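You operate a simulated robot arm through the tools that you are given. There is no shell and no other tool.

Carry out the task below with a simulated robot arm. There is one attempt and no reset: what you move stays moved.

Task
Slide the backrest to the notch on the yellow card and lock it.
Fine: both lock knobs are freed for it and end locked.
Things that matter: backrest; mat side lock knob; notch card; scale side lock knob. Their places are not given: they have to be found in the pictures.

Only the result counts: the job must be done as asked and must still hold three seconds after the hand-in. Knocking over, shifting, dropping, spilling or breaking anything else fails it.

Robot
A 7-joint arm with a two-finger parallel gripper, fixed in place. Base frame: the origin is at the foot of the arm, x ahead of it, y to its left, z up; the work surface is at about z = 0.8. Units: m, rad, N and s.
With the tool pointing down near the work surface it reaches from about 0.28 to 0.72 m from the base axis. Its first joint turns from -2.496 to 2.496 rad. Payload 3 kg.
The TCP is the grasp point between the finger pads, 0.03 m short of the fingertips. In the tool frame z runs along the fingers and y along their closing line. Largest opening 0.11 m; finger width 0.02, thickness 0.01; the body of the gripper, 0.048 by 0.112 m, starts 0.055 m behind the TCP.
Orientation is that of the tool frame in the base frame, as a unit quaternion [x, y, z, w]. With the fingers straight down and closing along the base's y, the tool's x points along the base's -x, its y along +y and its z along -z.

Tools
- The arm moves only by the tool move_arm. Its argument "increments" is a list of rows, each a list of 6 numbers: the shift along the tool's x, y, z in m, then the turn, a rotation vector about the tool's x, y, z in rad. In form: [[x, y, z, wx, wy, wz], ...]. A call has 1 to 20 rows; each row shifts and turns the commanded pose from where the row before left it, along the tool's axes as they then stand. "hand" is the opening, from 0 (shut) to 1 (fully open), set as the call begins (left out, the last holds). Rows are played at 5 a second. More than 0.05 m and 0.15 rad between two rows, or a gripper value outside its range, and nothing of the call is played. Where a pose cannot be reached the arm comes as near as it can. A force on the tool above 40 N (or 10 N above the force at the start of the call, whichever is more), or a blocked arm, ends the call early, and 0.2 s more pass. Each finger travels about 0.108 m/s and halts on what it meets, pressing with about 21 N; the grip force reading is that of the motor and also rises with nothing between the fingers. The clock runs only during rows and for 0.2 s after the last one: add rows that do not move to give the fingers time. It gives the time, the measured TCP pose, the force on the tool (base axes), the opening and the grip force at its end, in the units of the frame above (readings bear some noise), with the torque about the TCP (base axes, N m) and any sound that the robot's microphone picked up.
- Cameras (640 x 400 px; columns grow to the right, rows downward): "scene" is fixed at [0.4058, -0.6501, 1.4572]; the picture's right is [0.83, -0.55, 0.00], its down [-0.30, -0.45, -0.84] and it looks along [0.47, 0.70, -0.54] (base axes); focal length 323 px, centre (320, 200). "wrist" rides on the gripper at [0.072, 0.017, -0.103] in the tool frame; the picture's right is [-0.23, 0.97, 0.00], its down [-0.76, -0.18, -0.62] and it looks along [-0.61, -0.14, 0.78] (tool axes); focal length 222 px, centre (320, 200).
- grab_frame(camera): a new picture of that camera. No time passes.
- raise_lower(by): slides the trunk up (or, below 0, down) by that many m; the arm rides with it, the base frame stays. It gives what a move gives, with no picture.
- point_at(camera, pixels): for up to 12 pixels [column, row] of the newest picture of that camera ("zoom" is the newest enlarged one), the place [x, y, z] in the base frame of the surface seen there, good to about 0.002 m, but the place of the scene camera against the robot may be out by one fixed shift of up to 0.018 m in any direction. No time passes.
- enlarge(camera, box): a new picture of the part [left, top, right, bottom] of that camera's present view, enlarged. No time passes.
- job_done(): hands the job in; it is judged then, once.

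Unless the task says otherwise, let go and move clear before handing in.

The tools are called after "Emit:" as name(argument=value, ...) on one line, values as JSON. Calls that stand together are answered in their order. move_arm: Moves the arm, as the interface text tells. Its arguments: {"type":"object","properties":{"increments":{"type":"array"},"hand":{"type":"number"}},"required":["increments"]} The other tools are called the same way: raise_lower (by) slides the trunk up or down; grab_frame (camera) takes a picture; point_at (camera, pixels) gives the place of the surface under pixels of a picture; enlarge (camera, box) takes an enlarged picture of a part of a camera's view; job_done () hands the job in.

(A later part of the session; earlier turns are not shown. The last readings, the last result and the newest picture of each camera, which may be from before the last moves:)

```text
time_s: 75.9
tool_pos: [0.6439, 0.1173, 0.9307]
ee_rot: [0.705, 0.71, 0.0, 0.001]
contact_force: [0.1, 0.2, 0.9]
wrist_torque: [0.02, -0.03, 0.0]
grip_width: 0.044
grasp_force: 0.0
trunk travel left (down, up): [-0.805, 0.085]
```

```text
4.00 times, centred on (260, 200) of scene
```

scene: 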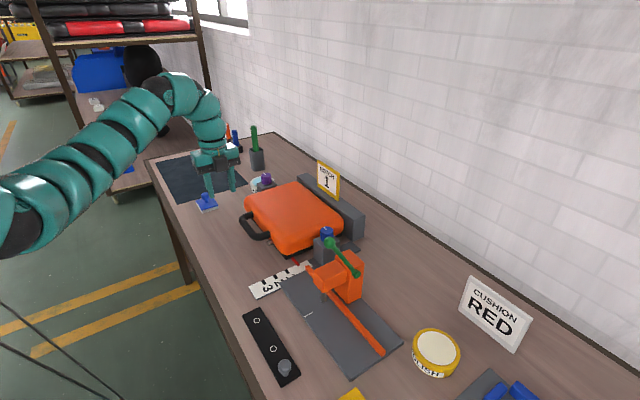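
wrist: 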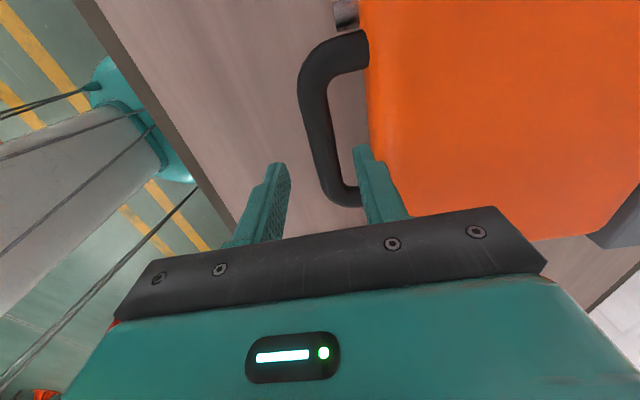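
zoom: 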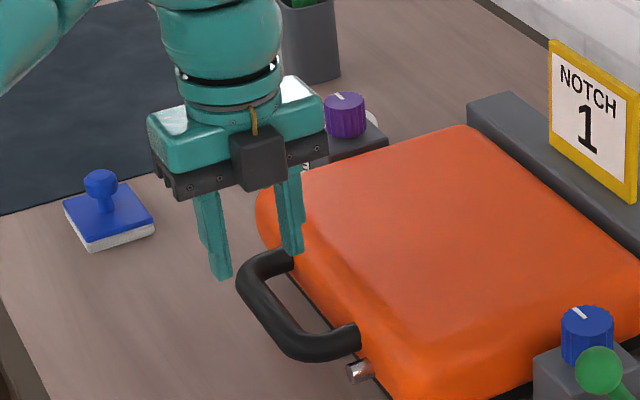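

Aligned with the bar; the gripper body will stay ~3 cm above the case. Descending around the bar.

Emit:
move_arm(increments=[[0, -0.0005, 0.023, 0, 0, 0], [0, 0, 0.023, 0, 0, 0], [0, 0, 0.022, 0, 0, 0], [0, 0, 0, 0, 0, 0]])

Emit:
grab_frame(camera="wrist")

Emit:
enlarge(camera="scene", box=[200, 150, 320, 250])

```text
time_s: 76.9
tool_pos: [0.6435, 0.1147, 0.8608]
ee_rot: [0.704, 0.711, -0.001, 0.0]
contact_force: [0.1, 0.3, 0.3]
wrist_torque: [-0.01, 0.01, -0.01]
grip_width: 0.0441
grasp_force: 0.0
trunk travel left (down, up): [-0.805, 0.085]
```

```text
taken
```

wrist: 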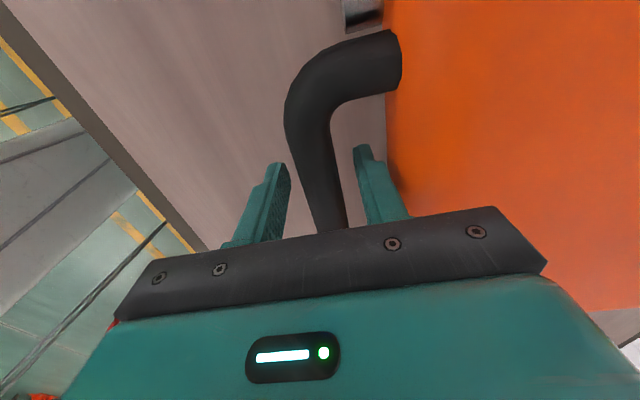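

```text
4.00 times, centred on (260, 200) of scene
```

zoom: 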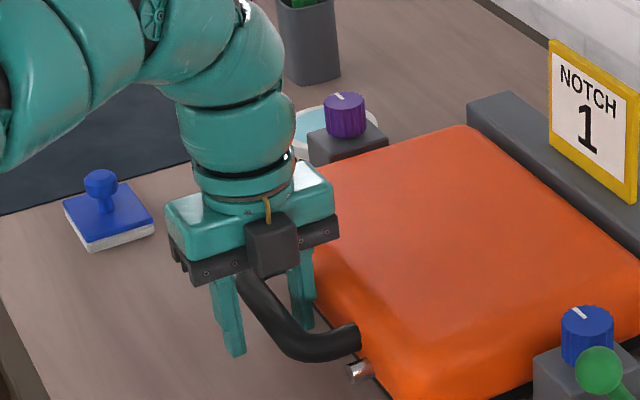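

The bar passes between the fingers. Closing on it and giving a small first pull of 5 mm.

Emit:
move_arm(increments=[[0, 0, 0, 0, 0, 0], [0, 0, 0, 0, 0, 0], [0, 0, 0, 0, 0, 0]], hand=0)

Emit:
move_arm(increments=[[0, -0.003, 0, 0, 0, 0], [0, -0.003, 0, 0, 0, 0], [0, 0, 0, 0, 0, 0]])

Emit:
enlarge(camera="scene", box=[240, 215, 360, 305])

```text
time_s: 77.7
tool_pos: [0.6446, 0.1159, 0.8614]
ee_rot: [0.704, 0.71, 0.001, 0.001]
contact_force: [3.3, 0.4, -0.2]
wrist_torque: [0.04, -0.02, -0.51]
grip_width: 0.0216
grasp_force: 45.2
trunk travel left (down, up): [-0.805, 0.085]
```

```text
time_s: 78.5
tool_pos: [0.6391, 0.1153, 0.8602]
ee_rot: [0.704, 0.71, 0.0, 0.0]
contact_force: [3.0, -1.4, -5.7]
wrist_torque: [0.42, -0.16, -0.61]
grip_width: 0.0213
grasp_force: 44.7
trunk travel left (down, up): [-0.805, 0.085]
```

```text
4.44 times, centred on (300, 260) of scene
```

zoom: 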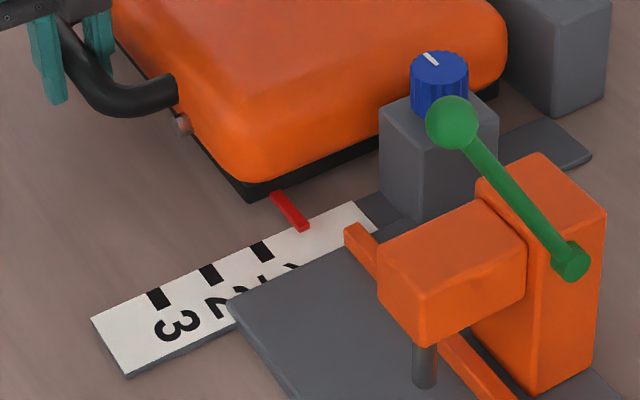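

It slides easily; the pointer moved with it. Measuring the pointer tip against tick 1 in the same picture.

Emit:
enlarge(camera="scene", box=[270, 245, 320, 285])

```text
10.00 times, centred on (295, 265) of scene
```

zoom: 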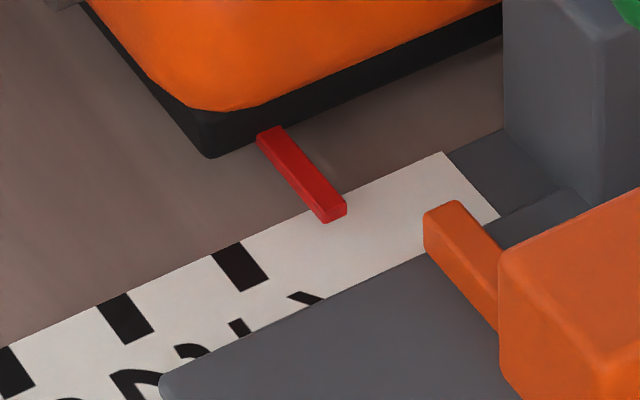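

Emit:
point_at(camera="zoom", pixels=[[328, 205], [338, 208], [318, 208], [300, 170], [290, 172], [312, 178], [228, 252], [240, 266], [255, 283], [218, 258], [250, 262], [126, 318]])

```text
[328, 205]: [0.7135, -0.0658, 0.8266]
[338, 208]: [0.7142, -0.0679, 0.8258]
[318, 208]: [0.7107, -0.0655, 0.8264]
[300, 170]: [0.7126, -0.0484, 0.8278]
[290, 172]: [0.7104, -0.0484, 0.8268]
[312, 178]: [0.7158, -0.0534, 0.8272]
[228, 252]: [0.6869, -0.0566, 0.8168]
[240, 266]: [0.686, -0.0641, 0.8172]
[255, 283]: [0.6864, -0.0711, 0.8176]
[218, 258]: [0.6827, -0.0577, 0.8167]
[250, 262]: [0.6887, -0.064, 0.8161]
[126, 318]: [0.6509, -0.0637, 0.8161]
```

Pointer x≈0.7126 vs tick 1 at x≈0.686 (same camera), so 26.5 mm remain. Pulling 24 mm first.

Emit:
move_arm(increments=[[0, -0.006, 0, 0, 0, 0], [0, -0.006, 0, 0, 0, 0], [0, -0.006, 0, 0, 0, 0], [0, -0.006, 0, 0, 0, 0], [0, 0, 0, 0, 0, 0], [0, 0, 0, 0, 0, 0]])

Emit:
grab_frame(camera="scene")

Emit:
enlarge(camera="scene", box=[270, 245, 320, 285])

```text
time_s: 79.9
tool_pos: [0.611, 0.1153, 0.8611]
ee_rot: [0.703, 0.711, 0.0, 0.0]
contact_force: [-6.4, -0.5, -6.4]
wrist_torque: [0.41, 0.19, -0.45]
grip_width: 0.0215
grasp_force: 44.7
trunk travel left (down, up): [-0.805, 0.085]
```

```text
taken
```

scene: 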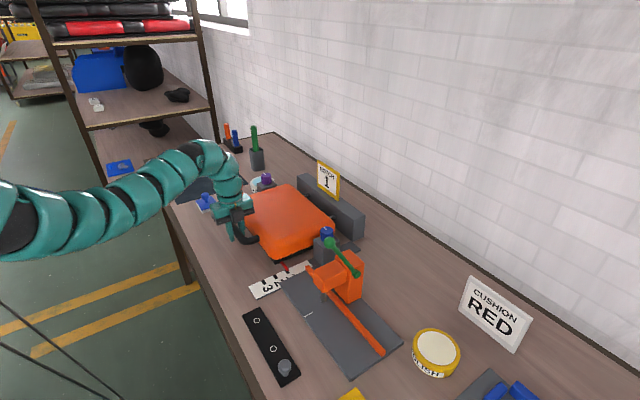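

```text
10.00 times, centred on (295, 265) of scene
```

zoom: 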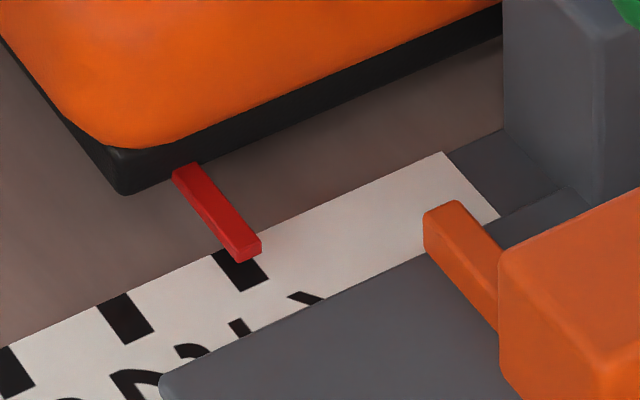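

Emit:
point_at(camera="zoom", pixels=[[242, 243], [252, 244], [232, 246], [210, 205], [200, 207], [222, 207], [225, 262], [240, 274], [255, 283], [262, 267], [245, 280], [126, 318]])

```text
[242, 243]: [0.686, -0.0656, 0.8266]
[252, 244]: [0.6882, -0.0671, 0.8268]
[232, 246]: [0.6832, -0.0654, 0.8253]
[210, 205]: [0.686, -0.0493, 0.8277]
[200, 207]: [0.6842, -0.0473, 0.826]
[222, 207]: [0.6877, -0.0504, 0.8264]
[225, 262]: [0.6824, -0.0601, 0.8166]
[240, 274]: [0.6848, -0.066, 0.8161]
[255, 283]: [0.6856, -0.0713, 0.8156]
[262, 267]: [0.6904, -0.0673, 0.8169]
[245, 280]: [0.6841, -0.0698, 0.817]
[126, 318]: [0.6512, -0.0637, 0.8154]
```

Pointer centre x≈0.686 and tick 1 centre ≈0.686 agree within about 1 mm. Releasing the handle and re-checking.

Emit:
move_arm(increments=[[0, 0, 0, 0, 0, 0], [0, 0, 0, 0, 0, 0]], hand=0.38)

Emit:
enlarge(camera="scene", box=[270, 245, 320, 285])

Emit:
point_at(camera="zoom", pixels=[[242, 243], [252, 244], [232, 246], [210, 205], [200, 207], [222, 207], [225, 230], [243, 272], [254, 285], [268, 280], [240, 291], [112, 302]])

Emit:
grab_frame(camera="wrist")

```text
time_s: 80.5
tool_pos: [0.6124, 0.1145, 0.8613]
ee_rot: [0.704, 0.71, 0.0, 0.001]
contact_force: [-0.2, 0.1, 0.5]
wrist_torque: [-0.01, 0.0, 0.02]
grip_width: 0.0417
grasp_force: 0.1
trunk travel left (down, up): [-0.805, 0.085]
```

```text
10.00 times, centred on (295, 265) of scene
```

zoom: 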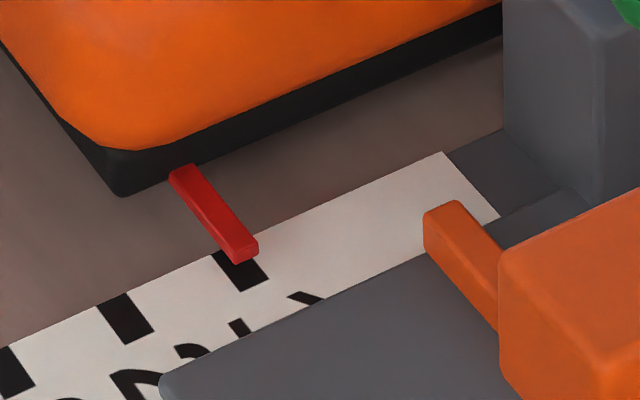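

```text
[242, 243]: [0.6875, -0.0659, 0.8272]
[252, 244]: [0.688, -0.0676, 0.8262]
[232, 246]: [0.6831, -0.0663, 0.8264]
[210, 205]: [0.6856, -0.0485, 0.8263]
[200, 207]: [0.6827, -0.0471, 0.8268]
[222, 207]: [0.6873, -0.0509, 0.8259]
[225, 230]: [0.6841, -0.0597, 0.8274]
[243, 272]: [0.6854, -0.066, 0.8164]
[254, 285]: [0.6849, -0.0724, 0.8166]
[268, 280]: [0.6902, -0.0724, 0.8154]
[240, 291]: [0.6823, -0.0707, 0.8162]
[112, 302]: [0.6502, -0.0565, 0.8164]
```

```text
taken
```

wrist: 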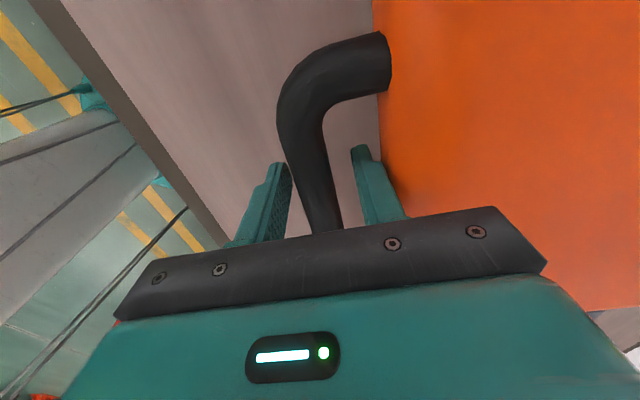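

Still aligned (pointer ≈0.6855, tick edges 0.682–0.690). Lifting off the handle and yawing back, ready for locking the blue knob.

Emit:
move_arm(increments=[[0, 0, -0.03, 0, 0, 0], [0, 0, -0.03, 0, 0, 0], [0, 0, -0.03, 0, 0, 0], [0, 0, -0.04, 0, 0, 0], [0, 0, 0, 0, 0, 0]])

Emit:
move_arm(increments=[[0, 0, 0, 0, 0, -0.14], [0, 0, 0, 0, 0, -0.14], [0, 0, 0, 0, 0, -0.14], [0, 0, 0, 0, 0, -0.14], [0, 0, 0, 0, 0, -0.14], [0, 0, 0, 0, 0, -0.14], [0, 0, 0, 0, 0, -0.14], [0, 0, 0, 0, 0, -0.14], [0, 0, 0, 0, 0, -0.14], [0, 0, 0, 0, 0, -0.14], [0, 0, 0, 0, 0, -0.14], [0, 0, 0, 0, 0, -0.022], [0, 0, 0, 0, 0, 0]])

Emit:
move_arm(increments=[[0, 0, 0, 0, -0.12, 0], [0, 0, 0, 0, -0.12, 0], [0, 0, 0, 0, -0.12, 0], [0, 0, 0, 0, -0.12, 0], [0, 0, 0, 0, -0.12, 0], [0, 0, 0, 0, 0, 0]])

```text
time_s: 81.7
tool_pos: [0.612, 0.1146, 0.9904]
ee_rot: [0.704, 0.71, -0.001, 0.0]
contact_force: [0.7, 0.3, -0.2]
wrist_torque: [0.02, -0.04, 0.01]
grip_width: 0.0419
grasp_force: 0.1
trunk travel left (down, up): [-0.805, 0.085]
```

```text
time_s: 84.5
tool_pos: [0.6132, 0.1148, 0.9914]
ee_rot: [-0.001, 1.0, -0.001, 0.001]
contact_force: [0.2, -0.1, 0.4]
wrist_torque: [0.01, 0.0, -0.01]
grip_width: 0.0417
grasp_force: 0.0
trunk travel left (down, up): [-0.805, 0.085]
```

```text
time_s: 85.9
tool_pos: [0.6124, 0.1157, 0.9912]
ee_rot: [0.0, 0.955, -0.001, 0.296]
contact_force: [0.2, 0.0, -0.3]
wrist_torque: [-0.01, 0.0, 0.0]
grip_width: 0.0418
grasp_force: 0.2
trunk travel left (down, up): [-0.805, 0.085]
```

Preparing height/trunk as before and moving to hover over the blue knob at azimuth 0.

Emit:
move_arm(increments=[[-0.0141, 0, -0.0206, 0, 0, 0], [-0.0141, 0, -0.0206, 0, 0, 0], [0, 0, 0, 0, 0, 0]], hand=0.48)

Emit:
raise_lower(by=-0.05)

Emit:
move_arm(increments=[[-0.0242, -0.0327, 0.0172, 0, 0, 0], [-0.0242, -0.0327, 0.0172, 0, 0, 0], [-0.0242, -0.0327, 0.0172, 0, 0, 0], [-0.0242, -0.0327, 0.0172, 0, 0, 0], [-0.0242, -0.0327, 0.0172, 0, 0, 0], [-0.0242, -0.0327, 0.0172, 0, 0, 0], [0, 0, 0, 0, 0, 0]])

Emit:
grab_frame(camera="wrist")

```text
time_s: 86.7
tool_pos: [0.6138, 0.116, 1.0412]
ee_rot: [0.0, 0.955, 0.0, 0.297]
contact_force: [0.0, 0.3, -0.1]
wrist_torque: [0.03, 0.01, 0.03]
grip_width: 0.0529
grasp_force: 0.1
trunk travel left (down, up): [-0.805, 0.085]
```

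```text
time_s: 87.6
tool_pos: [0.6129, 0.1164, 0.9904]
ee_rot: [0.0, 0.955, 0.0, 0.297]
contact_force: [0.9, 0.3, -0.7]
wrist_torque: [0.01, 0.0, 0.02]
grip_width: 0.0528
grasp_force: 0.0
trunk travel left (down, up): [-0.755, 0.135]
```

```text
time_s: 89.2
tool_pos: [0.7921, -0.0811, 0.9894]
ee_rot: [-0.001, 0.955, 0.0, 0.297]
contact_force: [0.2, -0.1, 1.0]
wrist_torque: [0.0, 0.0, 0.03]
grip_width: 0.0531
grasp_force: 0.1
trunk travel left (down, up): [-0.755, 0.135]
```

```text
taken
```

wrist: 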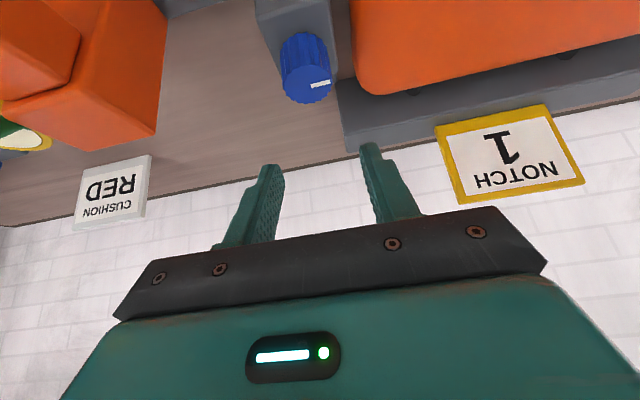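

Swinging to azimuth +0.87 about the knob, then checking before the descent.

Emit:
move_arm(increments=[[0, -0.0012, 0, -0.0819, 0, -0.1196], [0, -0.0012, 0, -0.0819, 0, -0.1196], [0, -0.0012, 0, -0.0819, 0, -0.1196], [0, -0.0012, 0, -0.0819, 0, -0.1196], [0, -0.0012, 0, -0.0819, 0, -0.1196], [0, -0.0012, 0, -0.0819, 0, -0.1196], [0, 0, 0, 0, 0, 0]])

Emit:
move_arm(increments=[[0.0113, 0, 0.0165, 0, 0, 0], [0.0113, 0, 0.0165, 0, 0, 0], [0, 0, 0, 0, 0, 0]])

Emit:
grab_frame(camera="wrist")

```text
time_s: 90.8
tool_pos: [0.7947, -0.0874, 0.9878]
ee_rot: [-0.403, 0.866, 0.124, 0.268]
contact_force: [0.6, 0.9, 0.7]
wrist_torque: [-0.02, 0.01, 0.03]
grip_width: 0.053
grasp_force: 0.2
trunk travel left (down, up): [-0.755, 0.135]
```

```text
time_s: 91.6
tool_pos: [0.7936, -0.0883, 0.9479]
ee_rot: [-0.403, 0.866, 0.124, 0.268]
contact_force: [-0.4, -0.6, 0.6]
wrist_torque: [0.0, -0.01, -0.02]
grip_width: 0.0528
grasp_force: 0.0
trunk travel left (down, up): [-0.755, 0.135]
```

```text
taken
```

wrist: 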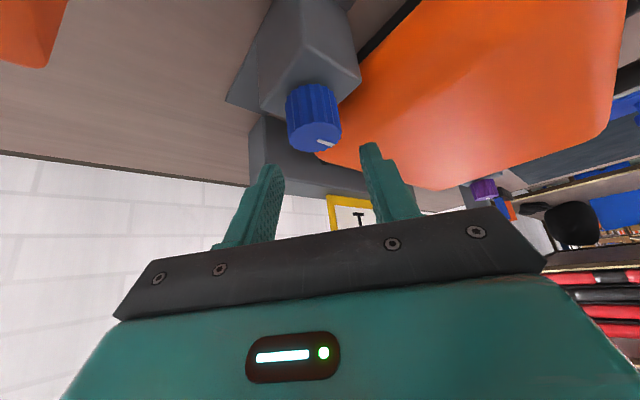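

Good alignment: knob at (314,118) between the fingers. Descending the rest and closing.

Emit:
move_arm(increments=[[0.0105, 0, 0.0153, 0, 0, 0], [0.0103, 0, 0.015, 0, 0, 0], [0, 0, 0, 0, 0, 0]])

Emit:
grab_frame(camera="wrist")

```text
time_s: 92.4
tool_pos: [0.7955, -0.0863, 0.9105]
ee_rot: [-0.403, 0.866, 0.124, 0.268]
contact_force: [0.1, 0.2, -0.1]
wrist_torque: [-0.01, 0.02, 0.01]
grip_width: 0.053
grasp_force: 0.1
trunk travel left (down, up): [-0.755, 0.135]
```

```text
taken
```

wrist: 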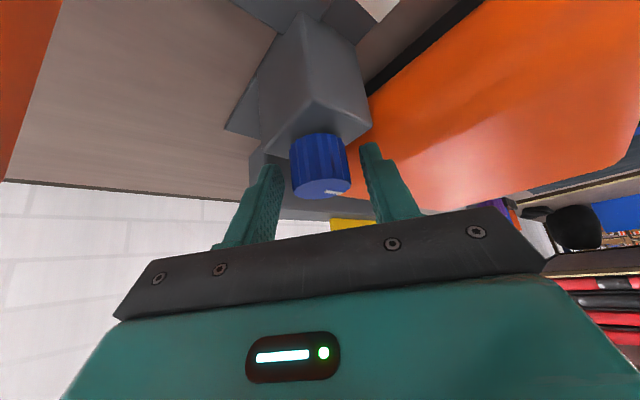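

Closing and turning clockwise (toward lock) for 0.5 rad.

Emit:
move_arm(increments=[[0, 0, 0, 0, 0, 0], [0, 0, 0, 0, 0, 0], [0, 0, 0, 0, 0, 0]], hand=0)

Emit:
move_arm(increments=[[0, 0.0009, 0, 0.0565, 0, 0.0825], [0, 0.0009, 0, 0.0565, 0, 0.0825], [0, 0.0009, 0, 0.0565, 0, 0.0825], [0, 0.0009, 0, 0.0565, 0, 0.0825], [0, 0.0009, 0, 0.0565, 0, 0.0825], [0, 0, 0, 0, 0, 0]])

Emit:
enlarge(camera="wrist", box=[240, 110, 400, 210])

```text
time_s: 93.2
tool_pos: [0.7955, -0.0864, 0.9113]
ee_rot: [-0.403, 0.866, 0.125, 0.269]
contact_force: [-3.0, 2.3, -1.2]
wrist_torque: [0.08, -0.29, -0.09]
grip_width: 0.035
grasp_force: 44.9
trunk travel left (down, up): [-0.755, 0.135]
```

```text
time_s: 94.6
tool_pos: [0.7916, -0.0827, 0.911]
ee_rot: [-0.175, 0.939, 0.054, 0.292]
contact_force: [0.8, 4.5, -0.8]
wrist_torque: [0.04, -0.86, 0.04]
grip_width: 0.0349
grasp_force: 45.0
trunk travel left (down, up): [-0.755, 0.135]
```

```text
4.00 times, centred on (320, 160) of wrist
```

zoom: 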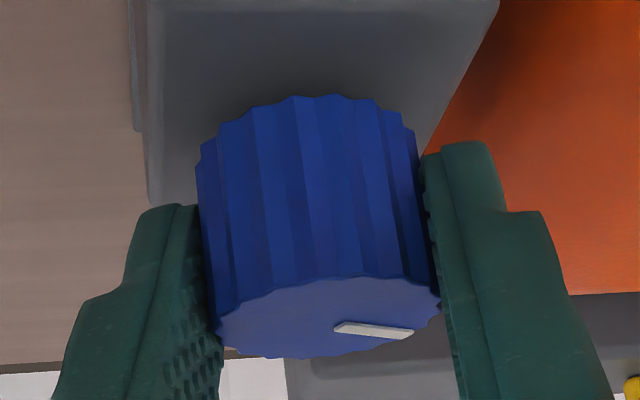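

Knob follows clockwise. Continuing to azimuth −0.7.

Emit:
move_arm(increments=[[0, 0.0009, 0, 0.0565, 0, 0.0825], [0, 0.0009, 0, 0.0565, 0, 0.0825], [0, 0.0009, 0, 0.0565, 0, 0.0825], [0, 0.0009, 0, 0.0565, 0, 0.0825], [0, 0.0009, 0, 0.0565, 0, 0.0825], [0, 0, 0, 0, 0, 0]])

Emit:
move_arm(increments=[[0, 0.0009, 0, 0.0565, 0, 0.0825], [0, 0.0009, 0, 0.0565, 0, 0.0825], [0, 0.0009, 0, 0.0565, 0, 0.0825], [0, 0.0009, 0, 0.0565, 0, 0.0825], [0, 0.0009, 0, 0.0565, 0, 0.0825], [0, 0, 0, 0, 0, 0]])

Emit:
enlarge(camera="wrist", box=[240, 110, 400, 210])

```text
time_s: 96.0
tool_pos: [0.7902, -0.079, 0.9107]
ee_rot: [0.062, 0.953, -0.019, 0.297]
contact_force: [15.1, 0.8, 6.0]
wrist_torque: [-0.17, -0.37, 0.02]
grip_width: 0.0346
grasp_force: 45.4
trunk travel left (down, up): [-0.755, 0.135]
```

```text
time_s: 97.4
tool_pos: [0.7926, -0.0755, 0.9127]
ee_rot: [0.297, 0.908, -0.093, 0.282]
contact_force: [22.0, 1.1, 12.8]
wrist_torque: [0.04, 0.09, 0.17]
grip_width: 0.035
grasp_force: 44.8
trunk travel left (down, up): [-0.755, 0.135]
```

```text
4.00 times, centred on (320, 160) of wrist
```

zoom: 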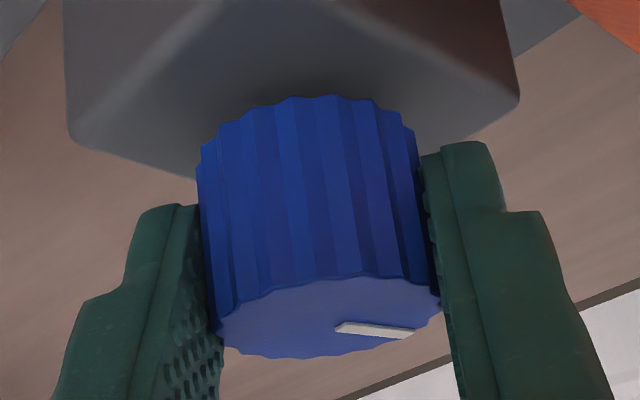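

About 1.5 rad turned; releasing, swinging back, and regripping for the remaining part.

Emit:
move_arm(increments=[[0, 0, 0, 0, 0, 0], [0, 0, 0, 0, 0, 0]], hand=0.48)

Emit:
move_arm(increments=[[0, -0.0012, 0, -0.0819, 0, -0.1196], [0, -0.0012, 0, -0.0819, 0, -0.1196], [0, -0.0012, 0, -0.0819, 0, -0.1196], [0, -0.0012, 0, -0.0819, 0, -0.1196], [0, -0.0012, 0, -0.0819, 0, -0.1196], [0, -0.0012, 0, -0.0819, 0, -0.1196], [0, -0.0012, 0, -0.0819, 0, -0.1196], [0, 0, 0, 0, 0, 0]])

Emit:
grab_frame(camera="wrist")

```text
time_s: 98.0
tool_pos: [0.7911, -0.0753, 0.91]
ee_rot: [0.297, 0.908, -0.092, 0.281]
contact_force: [0.4, 0.1, 0.5]
wrist_torque: [0.01, 0.02, -0.02]
grip_width: 0.0531
grasp_force: 0.0
trunk travel left (down, up): [-0.755, 0.135]
```

```text
time_s: 99.8
tool_pos: [0.7899, -0.083, 0.9116]
ee_rot: [-0.183, 0.937, 0.057, 0.291]
contact_force: [0.7, -0.1, -1.1]
wrist_torque: [0.03, -0.02, 0.01]
grip_width: 0.0528
grasp_force: 0.0
trunk travel left (down, up): [-0.755, 0.135]
```

```text
taken
```

wrist: 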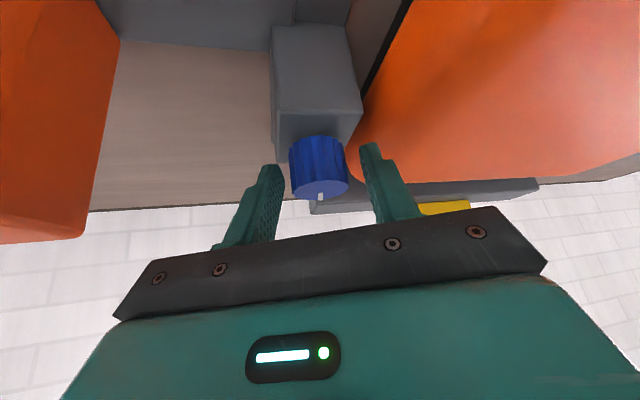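

Regripping and turning clockwise toward the lock stop.

Emit:
move_arm(increments=[[0, -0.0008, 0, 0, 0, 0], [0, 0, 0, 0, 0, 0], [0, 0, 0, 0, 0, 0]], hand=0)

Emit:
move_arm(increments=[[0, 0.0009, 0, 0.0565, 0, 0.0825], [0, 0.0009, 0, 0.0565, 0, 0.0825], [0, 0.0009, 0, 0.0565, 0, 0.0825], [0, 0.0009, 0, 0.0565, 0, 0.0825], [0, 0, 0, 0, 0, 0]])

Emit:
move_arm(increments=[[0, 0.0009, 0, 0.0565, 0, 0.0825], [0, 0.0009, 0, 0.0565, 0, 0.0825], [0, 0, 0, 0, 0, 0]])

Emit:
enlarge(camera="wrist", box=[240, 110, 400, 210])

```text
time_s: 100.6
tool_pos: [0.7905, -0.0834, 0.9108]
ee_rot: [-0.183, 0.937, 0.057, 0.292]
contact_force: [0.3, -0.3, -0.8]
wrist_torque: [0.11, -0.73, 0.02]
grip_width: 0.0347
grasp_force: 45.2
trunk travel left (down, up): [-0.755, 0.135]
```

```text
time_s: 101.8
tool_pos: [0.7902, -0.0789, 0.9115]
ee_rot: [0.009, 0.955, -0.003, 0.296]
contact_force: [-4.5, 0.4, -1.4]
wrist_torque: [-0.33, 0.36, 0.0]
grip_width: 0.0348
grasp_force: 44.6
trunk travel left (down, up): [-0.755, 0.135]
```

```text
time_s: 102.6
tool_pos: [0.7901, -0.0777, 0.9124]
ee_rot: [0.104, 0.949, -0.032, 0.295]
contact_force: [-4.8, 0.0, -2.7]
wrist_torque: [-0.25, 0.18, 0.03]
grip_width: 0.0348
grasp_force: 45.0
trunk travel left (down, up): [-0.755, 0.135]
```

```text
4.00 times, centred on (320, 160) of wrist
```

zoom: 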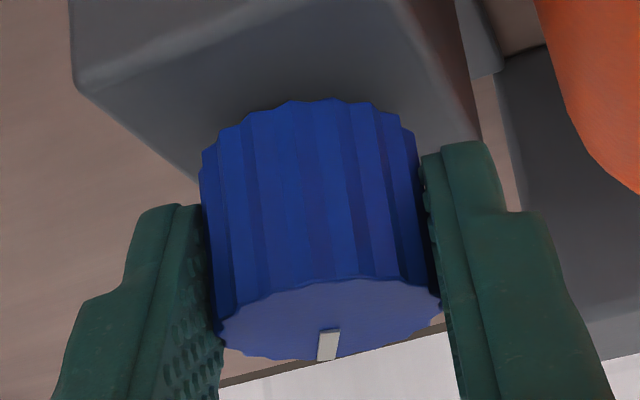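

No stop yet; now around the original angle. Continuing in small steps until the stop.

Emit:
move_arm(increments=[[0, 0.0009, 0, 0.0565, 0, 0.0825], [0, 0.0009, 0, 0.0565, 0, 0.0825], [0, 0, 0, 0, 0, 0]])

Emit:
enlarge(camera="wrist", box=[240, 110, 400, 210])

```text
time_s: 103.4
tool_pos: [0.7913, -0.0753, 0.9119]
ee_rot: [0.199, 0.934, -0.062, 0.29]
contact_force: [4.3, -0.6, -2.1]
wrist_torque: [-0.32, 0.85, 0.7]
grip_width: 0.0353
grasp_force: 44.8
trunk travel left (down, up): [-0.755, 0.135]
```

```text
4.00 times, centred on (320, 160) of wrist
```

zoom: 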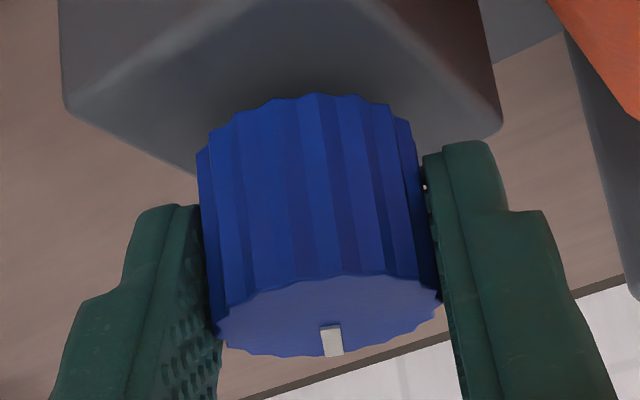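

Torque +0.7 N·m about z: the lock stop is reached. Releasing and lifting to check the line.

Emit:
move_arm(increments=[[0, 0, 0, 0, 0, 0], [0, 0, 0, 0, 0, 0]], hand=0.48)

Emit:
move_arm(increments=[[-0.0226, 0, -0.033, 0, 0, 0], [-0.0226, 0, -0.033, 0, 0, 0], [0, 0, 0, 0, 0, 0]])

Emit:
grab_frame(camera="wrist")

Emit:
enlarge(camera="scene", box=[240, 200, 360, 290])

```text
time_s: 104.0
tool_pos: [0.7909, -0.0769, 0.9116]
ee_rot: [0.198, 0.934, -0.061, 0.29]
contact_force: [0.1, 0.4, 0.3]
wrist_torque: [0.0, 0.03, -0.02]
grip_width: 0.0526
grasp_force: 0.0
trunk travel left (down, up): [-0.755, 0.135]
```

```text
time_s: 104.8
tool_pos: [0.7905, -0.0791, 0.9913]
ee_rot: [0.199, 0.934, -0.063, 0.289]
contact_force: [-0.6, -0.2, -0.3]
wrist_torque: [0.0, 0.03, 0.01]
grip_width: 0.053
grasp_force: 0.0
trunk travel left (down, up): [-0.755, 0.135]
```

```text
taken
```

wrist: 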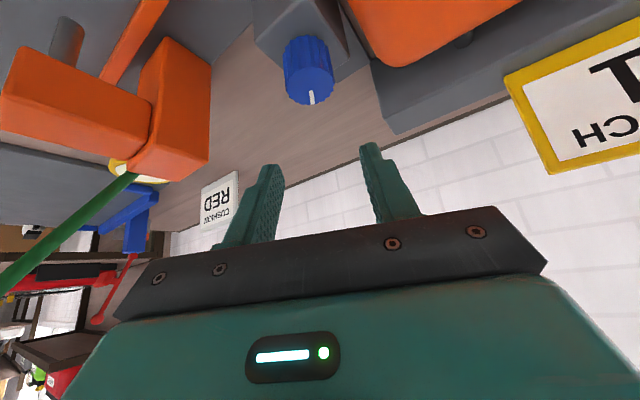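

```text
4.44 times, centred on (300, 245) of scene
```

zoom: 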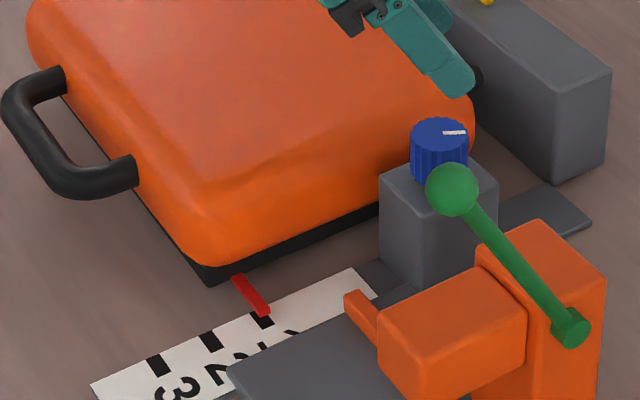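

Blue knob's line is back at its original angle, pointer still over tick 1. Now going to the purple knob: azimuth back to 0, retreat, cross over.

Emit:
move_arm(increments=[[0, 0, 0, -0.079, 0, -0.1155], [0, 0, 0, -0.079, 0, -0.1155], [0, 0, 0, -0.079, 0, -0.1155], [0.03, 0, -0.03, 0, 0, 0], [0.03, 0, -0.03, 0, 0, 0], [0.0195, 0.03, -0.0187, 0, 0, 0], [0, 0.042, 0, 0, 0, 0], [0, 0.042, 0, 0, 0, 0], [0, 0.042, 0, 0, 0, 0], [0, 0.042, 0, 0, 0, 0], [0, 0.042, 0, 0, 0, 0], [0, 0.042, 0, 0, 0, 0], [0, 0.042, 0, 0, 0, 0], [0, 0.036, 0, 0, 0, 0], [0, 0, 0, 0, 0, 0]])

Emit:
move_arm(increments=[[0, 0, 0, 0, -0.135, 0], [0, 0, 0, 0, -0.135, 0], [-0.0306, 0, -0.0258, 0, 0, 0], [-0.0306, 0, -0.0258, 0, 0, 0], [0, 0, 0, 0, 0, 0]])

Emit:
raise_lower(by=-0.08)

```text
time_s: 108.0
tool_pos: [0.6774, 0.2846, 1.0088]
ee_rot: [-0.001, 0.955, 0.0, 0.297]
contact_force: [1.3, -0.1, 0.6]
wrist_torque: [-0.01, 0.0, 0.01]
grip_width: 0.0531
grasp_force: 0.0
trunk travel left (down, up): [-0.755, 0.135]
```

```text
time_s: 109.2
tool_pos: [0.6788, 0.2824, 1.0897]
ee_rot: [-0.001, 0.907, 0.0, 0.422]
contact_force: [0.5, -0.1, 1.0]
wrist_torque: [0.02, -0.02, 0.03]
grip_width: 0.0529
grasp_force: 0.1
trunk travel left (down, up): [-0.755, 0.135]
```

```text
time_s: 110.4
tool_pos: [0.679, 0.2824, 1.0099]
ee_rot: [-0.002, 0.907, 0.0, 0.422]
contact_force: [0.4, -0.6, -0.3]
wrist_torque: [0.0, 0.0, 0.03]
grip_width: 0.0527
grasp_force: 0.1
trunk travel left (down, up): [-0.675, 0.215]
```

Again lift and lower the trunk, then hover above the purple knob.

Emit:
move_arm(increments=[[-0.0229, 0, -0.0194, 0, 0, 0], [-0.0229, 0, -0.0194, 0, 0, 0], [0, 0, 0, 0, 0, 0]], hand=0.43)

Emit:
raise_lower(by=-0.07)

Emit:
move_arm(increments=[[-0.0209, 0.0059, 0.0299, 0, 0, 0], [-0.0209, 0.0059, 0.0299, 0, 0, 0], [-0.0209, 0.0059, 0.0299, 0, 0, 0], [0, 0, 0, 0, 0, 0]])

Emit:
grab_frame(camera="wrist")

```text
time_s: 111.2
tool_pos: [0.6772, 0.2836, 1.0704]
ee_rot: [-0.002, 0.907, 0.0, 0.422]
contact_force: [0.0, -0.8, 0.3]
wrist_torque: [0.01, 0.0, -0.01]
grip_width: 0.0472
grasp_force: 0.0
trunk travel left (down, up): [-0.675, 0.215]
```

```text
time_s: 112.3
tool_pos: [0.6778, 0.2847, 1.0004]
ee_rot: [-0.001, 0.907, 0.0, 0.422]
contact_force: [0.7, 0.1, 0.0]
wrist_torque: [-0.02, 0.0, 0.03]
grip_width: 0.0472
grasp_force: 0.0
trunk travel left (down, up): [-0.605, 0.285]
```

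```text
time_s: 113.3
tool_pos: [0.7869, 0.3023, 0.9908]
ee_rot: [0.0, 0.907, 0.0, 0.422]
contact_force: [0.0, -0.2, -0.3]
wrist_torque: [0.01, 0.0, 0.0]
grip_width: 0.0471
grasp_force: 0.0
trunk travel left (down, up): [-0.605, 0.285]
```

```text
taken
```

wrist: 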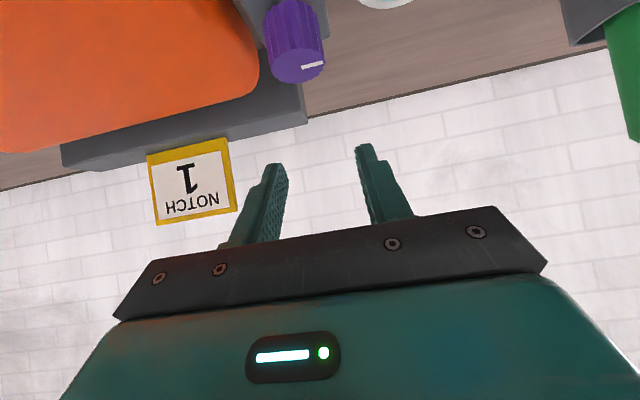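

Swinging to azimuth +1.0 about the knob, then descending partway.

Emit:
move_arm(increments=[[0, -0.0034, 0, -0.1092, 0, -0.0922], [0, -0.0016, 0, -0.1092, 0, -0.0922], [0, -0.0016, 0, -0.1092, 0, -0.0922], [0, -0.0016, 0, -0.1092, 0, -0.0922], [0, -0.0016, 0, -0.1092, 0, -0.0922], [0, -0.0016, 0, -0.1092, 0, -0.0922], [0, -0.0016, 0, -0.1092, 0, -0.0922], [0, 0, 0, 0, 0, 0]])

Emit:
move_arm(increments=[[0.0176, 0, 0.0148, 0, 0, 0], [0.0176, 0, 0.0148, 0, 0, 0], [0, 0, 0, 0, 0, 0]])

Emit:
grab_frame(camera="wrist")

Emit:
enlarge(camera="scene", box=[210, 130, 310, 210])

```text
time_s: 115.1
tool_pos: [0.7918, 0.2913, 0.9909]
ee_rot: [-0.437, 0.794, 0.203, 0.37]
contact_force: [-0.2, 0.0, 0.1]
wrist_torque: [0.02, 0.01, -0.01]
grip_width: 0.0471
grasp_force: 0.0
trunk travel left (down, up): [-0.605, 0.285]
```

```text
time_s: 115.9
tool_pos: [0.7925, 0.2903, 0.9441]
ee_rot: [-0.436, 0.795, 0.201, 0.371]
contact_force: [0.0, -0.5, -1.0]
wrist_torque: [0.02, 0.0, -0.01]
grip_width: 0.0473
grasp_force: 0.1
trunk travel left (down, up): [-0.605, 0.285]
```

```text
taken
```

wrist: 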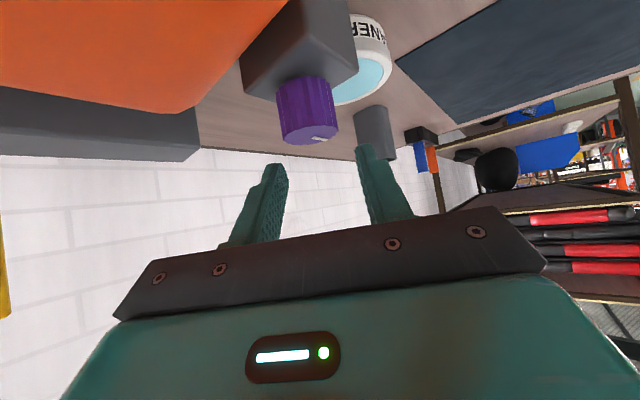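

```text
5.00 times, centred on (260, 170) of scene
```

zoom: 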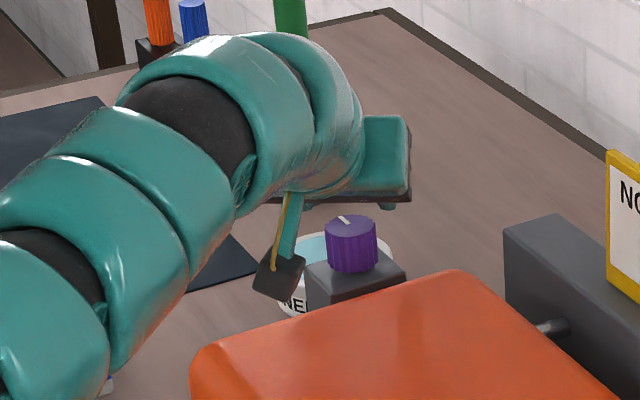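

Guide rods behind the case confirm it is the sliding backrest. Descending the rest over the purple knob.

Emit:
move_arm(increments=[[0.0138, -0.0005, 0.0116, 0, 0, 0], [0.0136, -0.0005, 0.0115, 0, 0, 0], [0, 0, 0, 0, 0, 0]])

Emit:
grab_frame(camera="wrist")

```text
time_s: 116.7
tool_pos: [0.793, 0.2893, 0.9088]
ee_rot: [-0.437, 0.795, 0.202, 0.37]
contact_force: [0.5, 0.0, 0.5]
wrist_torque: [0.0, 0.03, 0.01]
grip_width: 0.0473
grasp_force: 0.0
trunk travel left (down, up): [-0.605, 0.285]
```

```text
taken
```

wrist: 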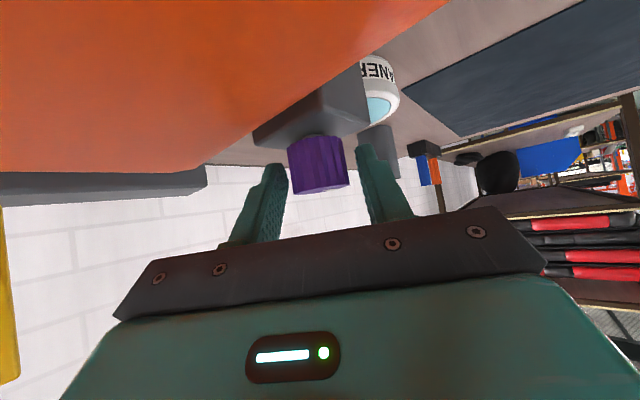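

Closing and turning clockwise 1.0 rad.

Emit:
move_arm(increments=[[0, -0.001, 0, 0, 0, 0], [0, 0, 0, 0, 0, 0], [0, 0, 0, 0, 0, 0]], hand=0)

Emit:
move_arm(increments=[[0, 0.0011, 0, 0.0764, 0, 0.0645], [0, 0.0011, 0, 0.0764, 0, 0.0645], [0, 0.0011, 0, 0.0764, 0, 0.0645], [0, 0.0011, 0, 0.0764, 0, 0.0645], [0, 0.0011, 0, 0.0764, 0, 0.0645], [0, 0, 0, 0, 0, 0]])

Emit:
move_arm(increments=[[0, 0.0011, 0, 0.0764, 0, 0.0645], [0, 0.0011, 0, 0.0764, 0, 0.0645], [0, 0.0011, 0, 0.0764, 0, 0.0645], [0, 0.0011, 0, 0.0764, 0, 0.0645], [0, 0.0011, 0, 0.0764, 0, 0.0645], [0, 0, 0, 0, 0, 0]])

Emit:
grab_frame(camera="wrist")

Emit:
enlarge(camera="scene", box=[240, 160, 300, 210])

```text
time_s: 117.5
tool_pos: [0.7925, 0.2891, 0.9098]
ee_rot: [-0.436, 0.795, 0.202, 0.37]
contact_force: [-2.9, 0.1, 3.1]
wrist_torque: [0.19, 0.66, 0.04]
grip_width: 0.0356
grasp_force: 45.1
trunk travel left (down, up): [-0.605, 0.285]
```

```text
time_s: 118.9
tool_pos: [0.7893, 0.2935, 0.9091]
ee_rot: [-0.226, 0.878, 0.105, 0.409]
contact_force: [2.5, 7.3, 8.1]
wrist_torque: [0.51, 0.14, 0.06]
grip_width: 0.0356
grasp_force: 45.1
trunk travel left (down, up): [-0.605, 0.285]
```

```text
time_s: 120.3
tool_pos: [0.7875, 0.2996, 0.9084]
ee_rot: [0.0, 0.906, 0.0, 0.423]
contact_force: [1.2, 11.2, 5.8]
wrist_torque: [0.65, -0.17, 0.13]
grip_width: 0.0353
grasp_force: 44.4
trunk travel left (down, up): [-0.605, 0.285]
```

```text
taken
```

wrist: 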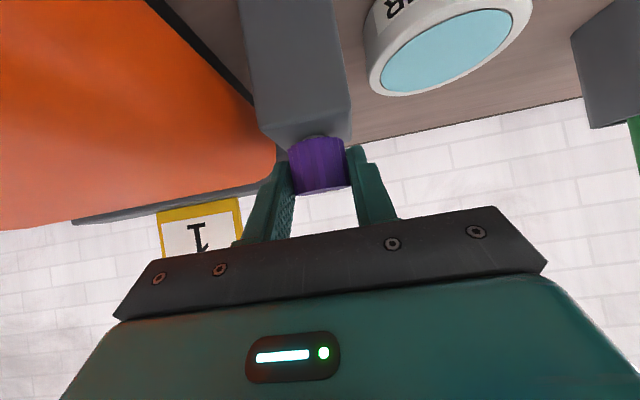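

```text
8.00 times, centred on (270, 185) of scene
```

zoom: 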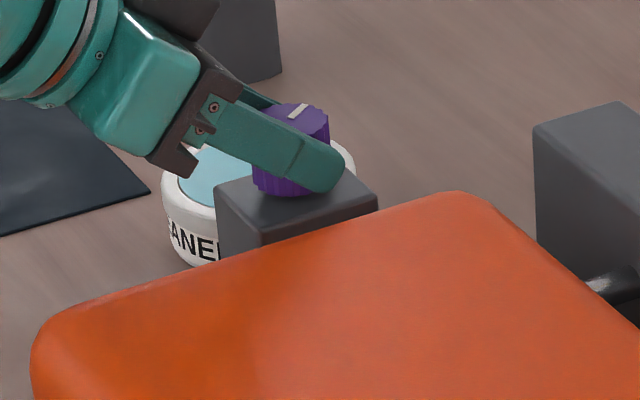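

Half of the way done (line now upward-right). Releasing, swinging back to +1.15, and regripping.

Emit:
move_arm(increments=[[0, 0, 0, 0, 0, 0], [0, 0, 0, 0, 0, 0]], hand=0.43)

Emit:
move_arm(increments=[[0, -0.0016, 0, -0.1092, 0, -0.0922], [0, -0.0016, 0, -0.1092, 0, -0.0922], [0, -0.0016, 0, -0.1092, 0, -0.0922], [0, -0.0016, 0, -0.1092, 0, -0.0922], [0, -0.0016, 0, -0.1092, 0, -0.0922], [0, -0.0016, 0, -0.1092, 0, -0.0922], [0, -0.0016, 0, -0.1092, 0, -0.0922], [0, -0.0016, 0, -0.1092, 0, -0.0922], [0, 0, 0, 0, 0, 0]])

Emit:
grab_frame(camera="wrist")

```text
time_s: 120.9
tool_pos: [0.7879, 0.2972, 0.9083]
ee_rot: [0.0, 0.906, 0.0, 0.422]
contact_force: [0.1, 0.5, -0.9]
wrist_torque: [0.02, 0.0, 0.05]
grip_width: 0.0475
grasp_force: 0.1
trunk travel left (down, up): [-0.605, 0.285]
```

```text
time_s: 122.9
tool_pos: [0.795, 0.2878, 0.9091]
ee_rot: [-0.492, 0.762, 0.228, 0.355]
contact_force: [-1.0, 0.5, 0.4]
wrist_torque: [0.0, 0.02, 0.01]
grip_width: 0.0473
grasp_force: 0.0
trunk travel left (down, up): [-0.605, 0.285]
```

```text
taken
```

wrist: 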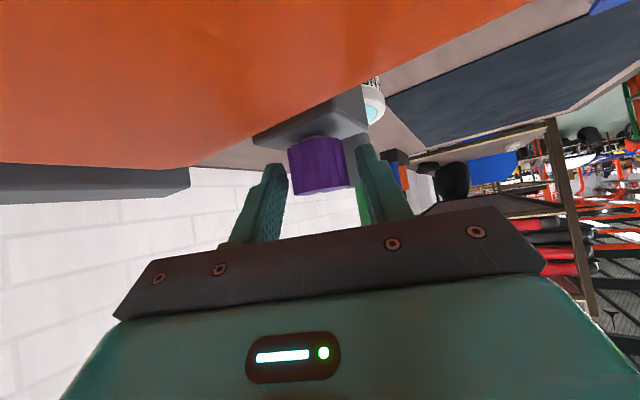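

Regripping and turning clockwise again, watching for the lock stop.

Emit:
move_arm(increments=[[0, -0.0008, 0, 0, 0, 0], [0, 0, 0, 0, 0, 0], [0, 0, 0, 0, 0, 0]], hand=0)

Emit:
move_arm(increments=[[0, 0.0012, 0, 0.0764, 0, 0.0645], [0, 0.0012, 0, 0.0764, 0, 0.0645], [0, 0.0012, 0, 0.0764, 0, 0.0645], [0, 0.0012, 0, 0.0764, 0, 0.0645], [0, 0.0012, 0, 0.0764, 0, 0.0645], [0, 0.0012, 0, 0.0764, 0, 0.0645], [0, 0.0012, 0, 0.0764, 0, 0.0645], [0, 0, 0, 0, 0, 0]])

Emit:
move_arm(increments=[[0, 0.0012, 0, 0.0764, 0, 0.0645], [0, 0.0012, 0, 0.0764, 0, 0.0645], [0, 0.0012, 0, 0.0764, 0, 0.0645], [0, 0, 0, 0, 0, 0]])

Emit:
move_arm(increments=[[0, 0.0012, 0, 0.0764, 0, 0.0645], [0, 0, 0, 0, 0, 0]])

Emit:
enlarge(camera="scene", box=[240, 160, 300, 210])

```text
time_s: 123.7
tool_pos: [0.7951, 0.2876, 0.9089]
ee_rot: [-0.492, 0.762, 0.228, 0.354]
contact_force: [-1.1, -2.3, 1.2]
wrist_torque: [0.29, 0.69, -0.01]
grip_width: 0.0354
grasp_force: 44.7
trunk travel left (down, up): [-0.605, 0.285]
```

```text
time_s: 125.5
tool_pos: [0.788, 0.2936, 0.909]
ee_rot: [-0.2, 0.884, 0.093, 0.411]
contact_force: [-3.6, 4.8, 0.9]
wrist_torque: [0.37, 0.61, 0.1]
grip_width: 0.0353
grasp_force: 45.4
trunk travel left (down, up): [-0.605, 0.285]
```

```text
time_s: 126.5
tool_pos: [0.7871, 0.298, 0.9097]
ee_rot: [-0.066, 0.904, 0.031, 0.421]
contact_force: [2.2, 13.6, 5.8]
wrist_torque: [-0.26, 0.39, 0.17]
grip_width: 0.0354
grasp_force: 44.8
trunk travel left (down, up): [-0.605, 0.285]
```

```text
time_s: 127.1
tool_pos: [0.7864, 0.299, 0.9096]
ee_rot: [-0.021, 0.906, 0.01, 0.422]
contact_force: [8.5, 19.1, 7.3]
wrist_torque: [-0.04, 0.81, 0.22]
grip_width: 0.0354
grasp_force: 44.8
trunk travel left (down, up): [-0.605, 0.285]
```

```text
8.00 times, centred on (270, 185) of scene
```

zoom: 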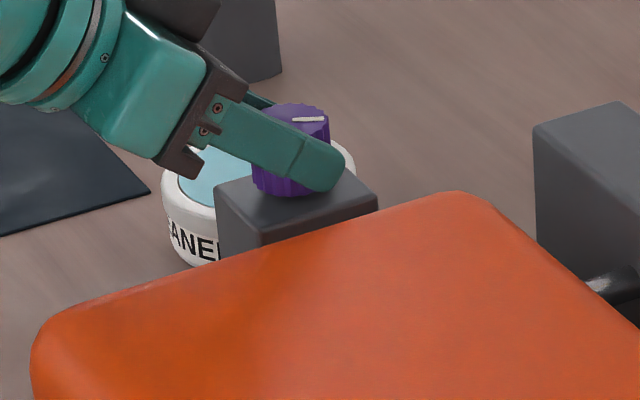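

Line is almost at its original direction; lateral force is building. I'll regrip once more with a short swing to turn to the definite stop.

Emit:
move_arm(increments=[[0, 0, 0, 0, 0, 0], [0, 0, 0, 0, 0, 0]], hand=0.43)

Emit:
move_arm(increments=[[0, -0.0008, 0, -0.1092, 0, -0.0922], [0, -0.0012, 0, -0.1092, 0, -0.0922], [0, -0.0014, 0, -0.1092, 0, -0.0922], [0, -0.0014, 0, -0.1092, 0, -0.0922], [0, 0, 0, 0, 0, 0]])

Emit:
move_arm(increments=[[0, 0, 0, 0, 0, 0], [0, 0, 0, 0, 0, 0], [0, 0, 0, 0, 0, 0]], hand=0)

Emit:
move_arm(increments=[[0, 0.0012, 0, 0.0764, 0, 0.0645], [0, 0.0012, 0, 0.0764, 0, 0.0645], [0, 0, 0, 0, 0, 0]])

Emit:
grab_frame(camera="wrist")

```text
time_s: 127.7
tool_pos: [0.7871, 0.296, 0.9077]
ee_rot: [-0.019, 0.907, 0.008, 0.42]
contact_force: [0.2, 0.1, 0.0]
wrist_torque: [0.0, 0.0, -0.01]
grip_width: 0.0471
grasp_force: 0.1
trunk travel left (down, up): [-0.605, 0.285]
```

```text
time_s: 128.9
tool_pos: [0.7871, 0.2917, 0.9095]
ee_rot: [-0.277, 0.864, 0.129, 0.401]
contact_force: [0.0, 0.2, 0.5]
wrist_torque: [0.03, 0.02, 0.01]
grip_width: 0.0469
grasp_force: 0.1
trunk travel left (down, up): [-0.605, 0.285]
```

```text
time_s: 129.7
tool_pos: [0.7877, 0.2926, 0.9085]
ee_rot: [-0.276, 0.864, 0.128, 0.402]
contact_force: [3.1, -2.2, 0.6]
wrist_torque: [0.29, 0.17, -0.08]
grip_width: 0.0353
grasp_force: 45.1
trunk travel left (down, up): [-0.605, 0.285]
```

```text
time_s: 130.5
tool_pos: [0.7875, 0.2942, 0.9079]
ee_rot: [-0.187, 0.887, 0.087, 0.413]
contact_force: [1.1, -2.0, 0.4]
wrist_torque: [-0.04, -0.32, 0.08]
grip_width: 0.0355
grasp_force: 44.7
trunk travel left (down, up): [-0.605, 0.285]
```

```text
taken
```

wrist: 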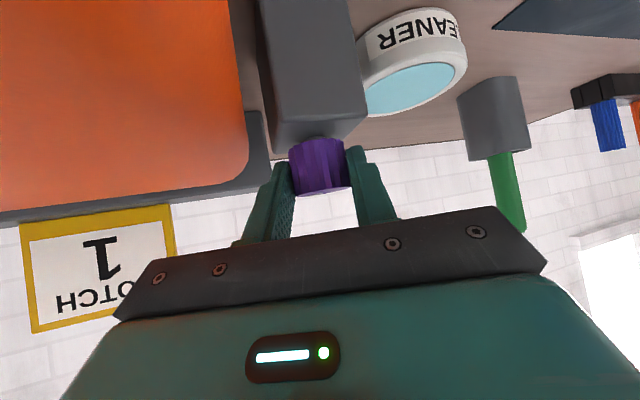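

Torque only 0.08 so far; continuing clockwise in small steps.

Emit:
move_arm(increments=[[0, 0.0013, 0, 0.0764, 0, 0.0645], [0, 0, 0, 0, 0, 0]])

Emit:
move_arm(increments=[[0, 0.0013, 0, 0.0764, 0, 0.0645], [0, 0, 0, 0, 0, 0]])

Emit:
enlarge(camera="scene", box=[240, 160, 300, 210])

```text
time_s: 131.1
tool_pos: [0.7864, 0.2952, 0.9082]
ee_rot: [-0.141, 0.896, 0.065, 0.417]
contact_force: [0.7, -2.2, -1.7]
wrist_torque: [-0.15, -0.9, -0.02]
grip_width: 0.035
grasp_force: 44.8
trunk travel left (down, up): [-0.605, 0.285]
```

```text
time_s: 131.7
tool_pos: [0.7875, 0.2962, 0.909]
ee_rot: [-0.097, 0.902, 0.046, 0.418]
contact_force: [2.6, -4.1, -2.3]
wrist_torque: [-0.04, 0.88, 0.78]
grip_width: 0.0347
grasp_force: 44.6
trunk travel left (down, up): [-0.605, 0.285]
```

```text
8.00 times, centred on (270, 185) of scene
```

zoom: 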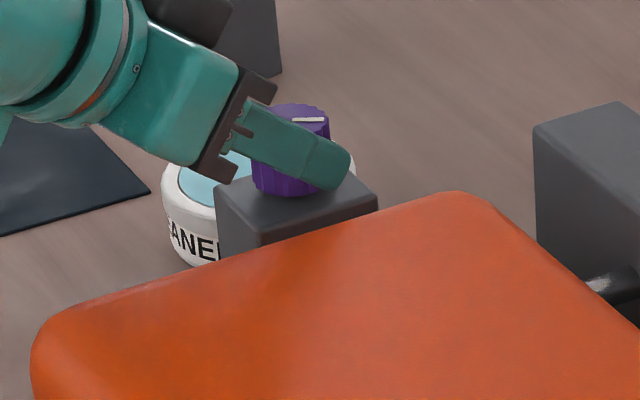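

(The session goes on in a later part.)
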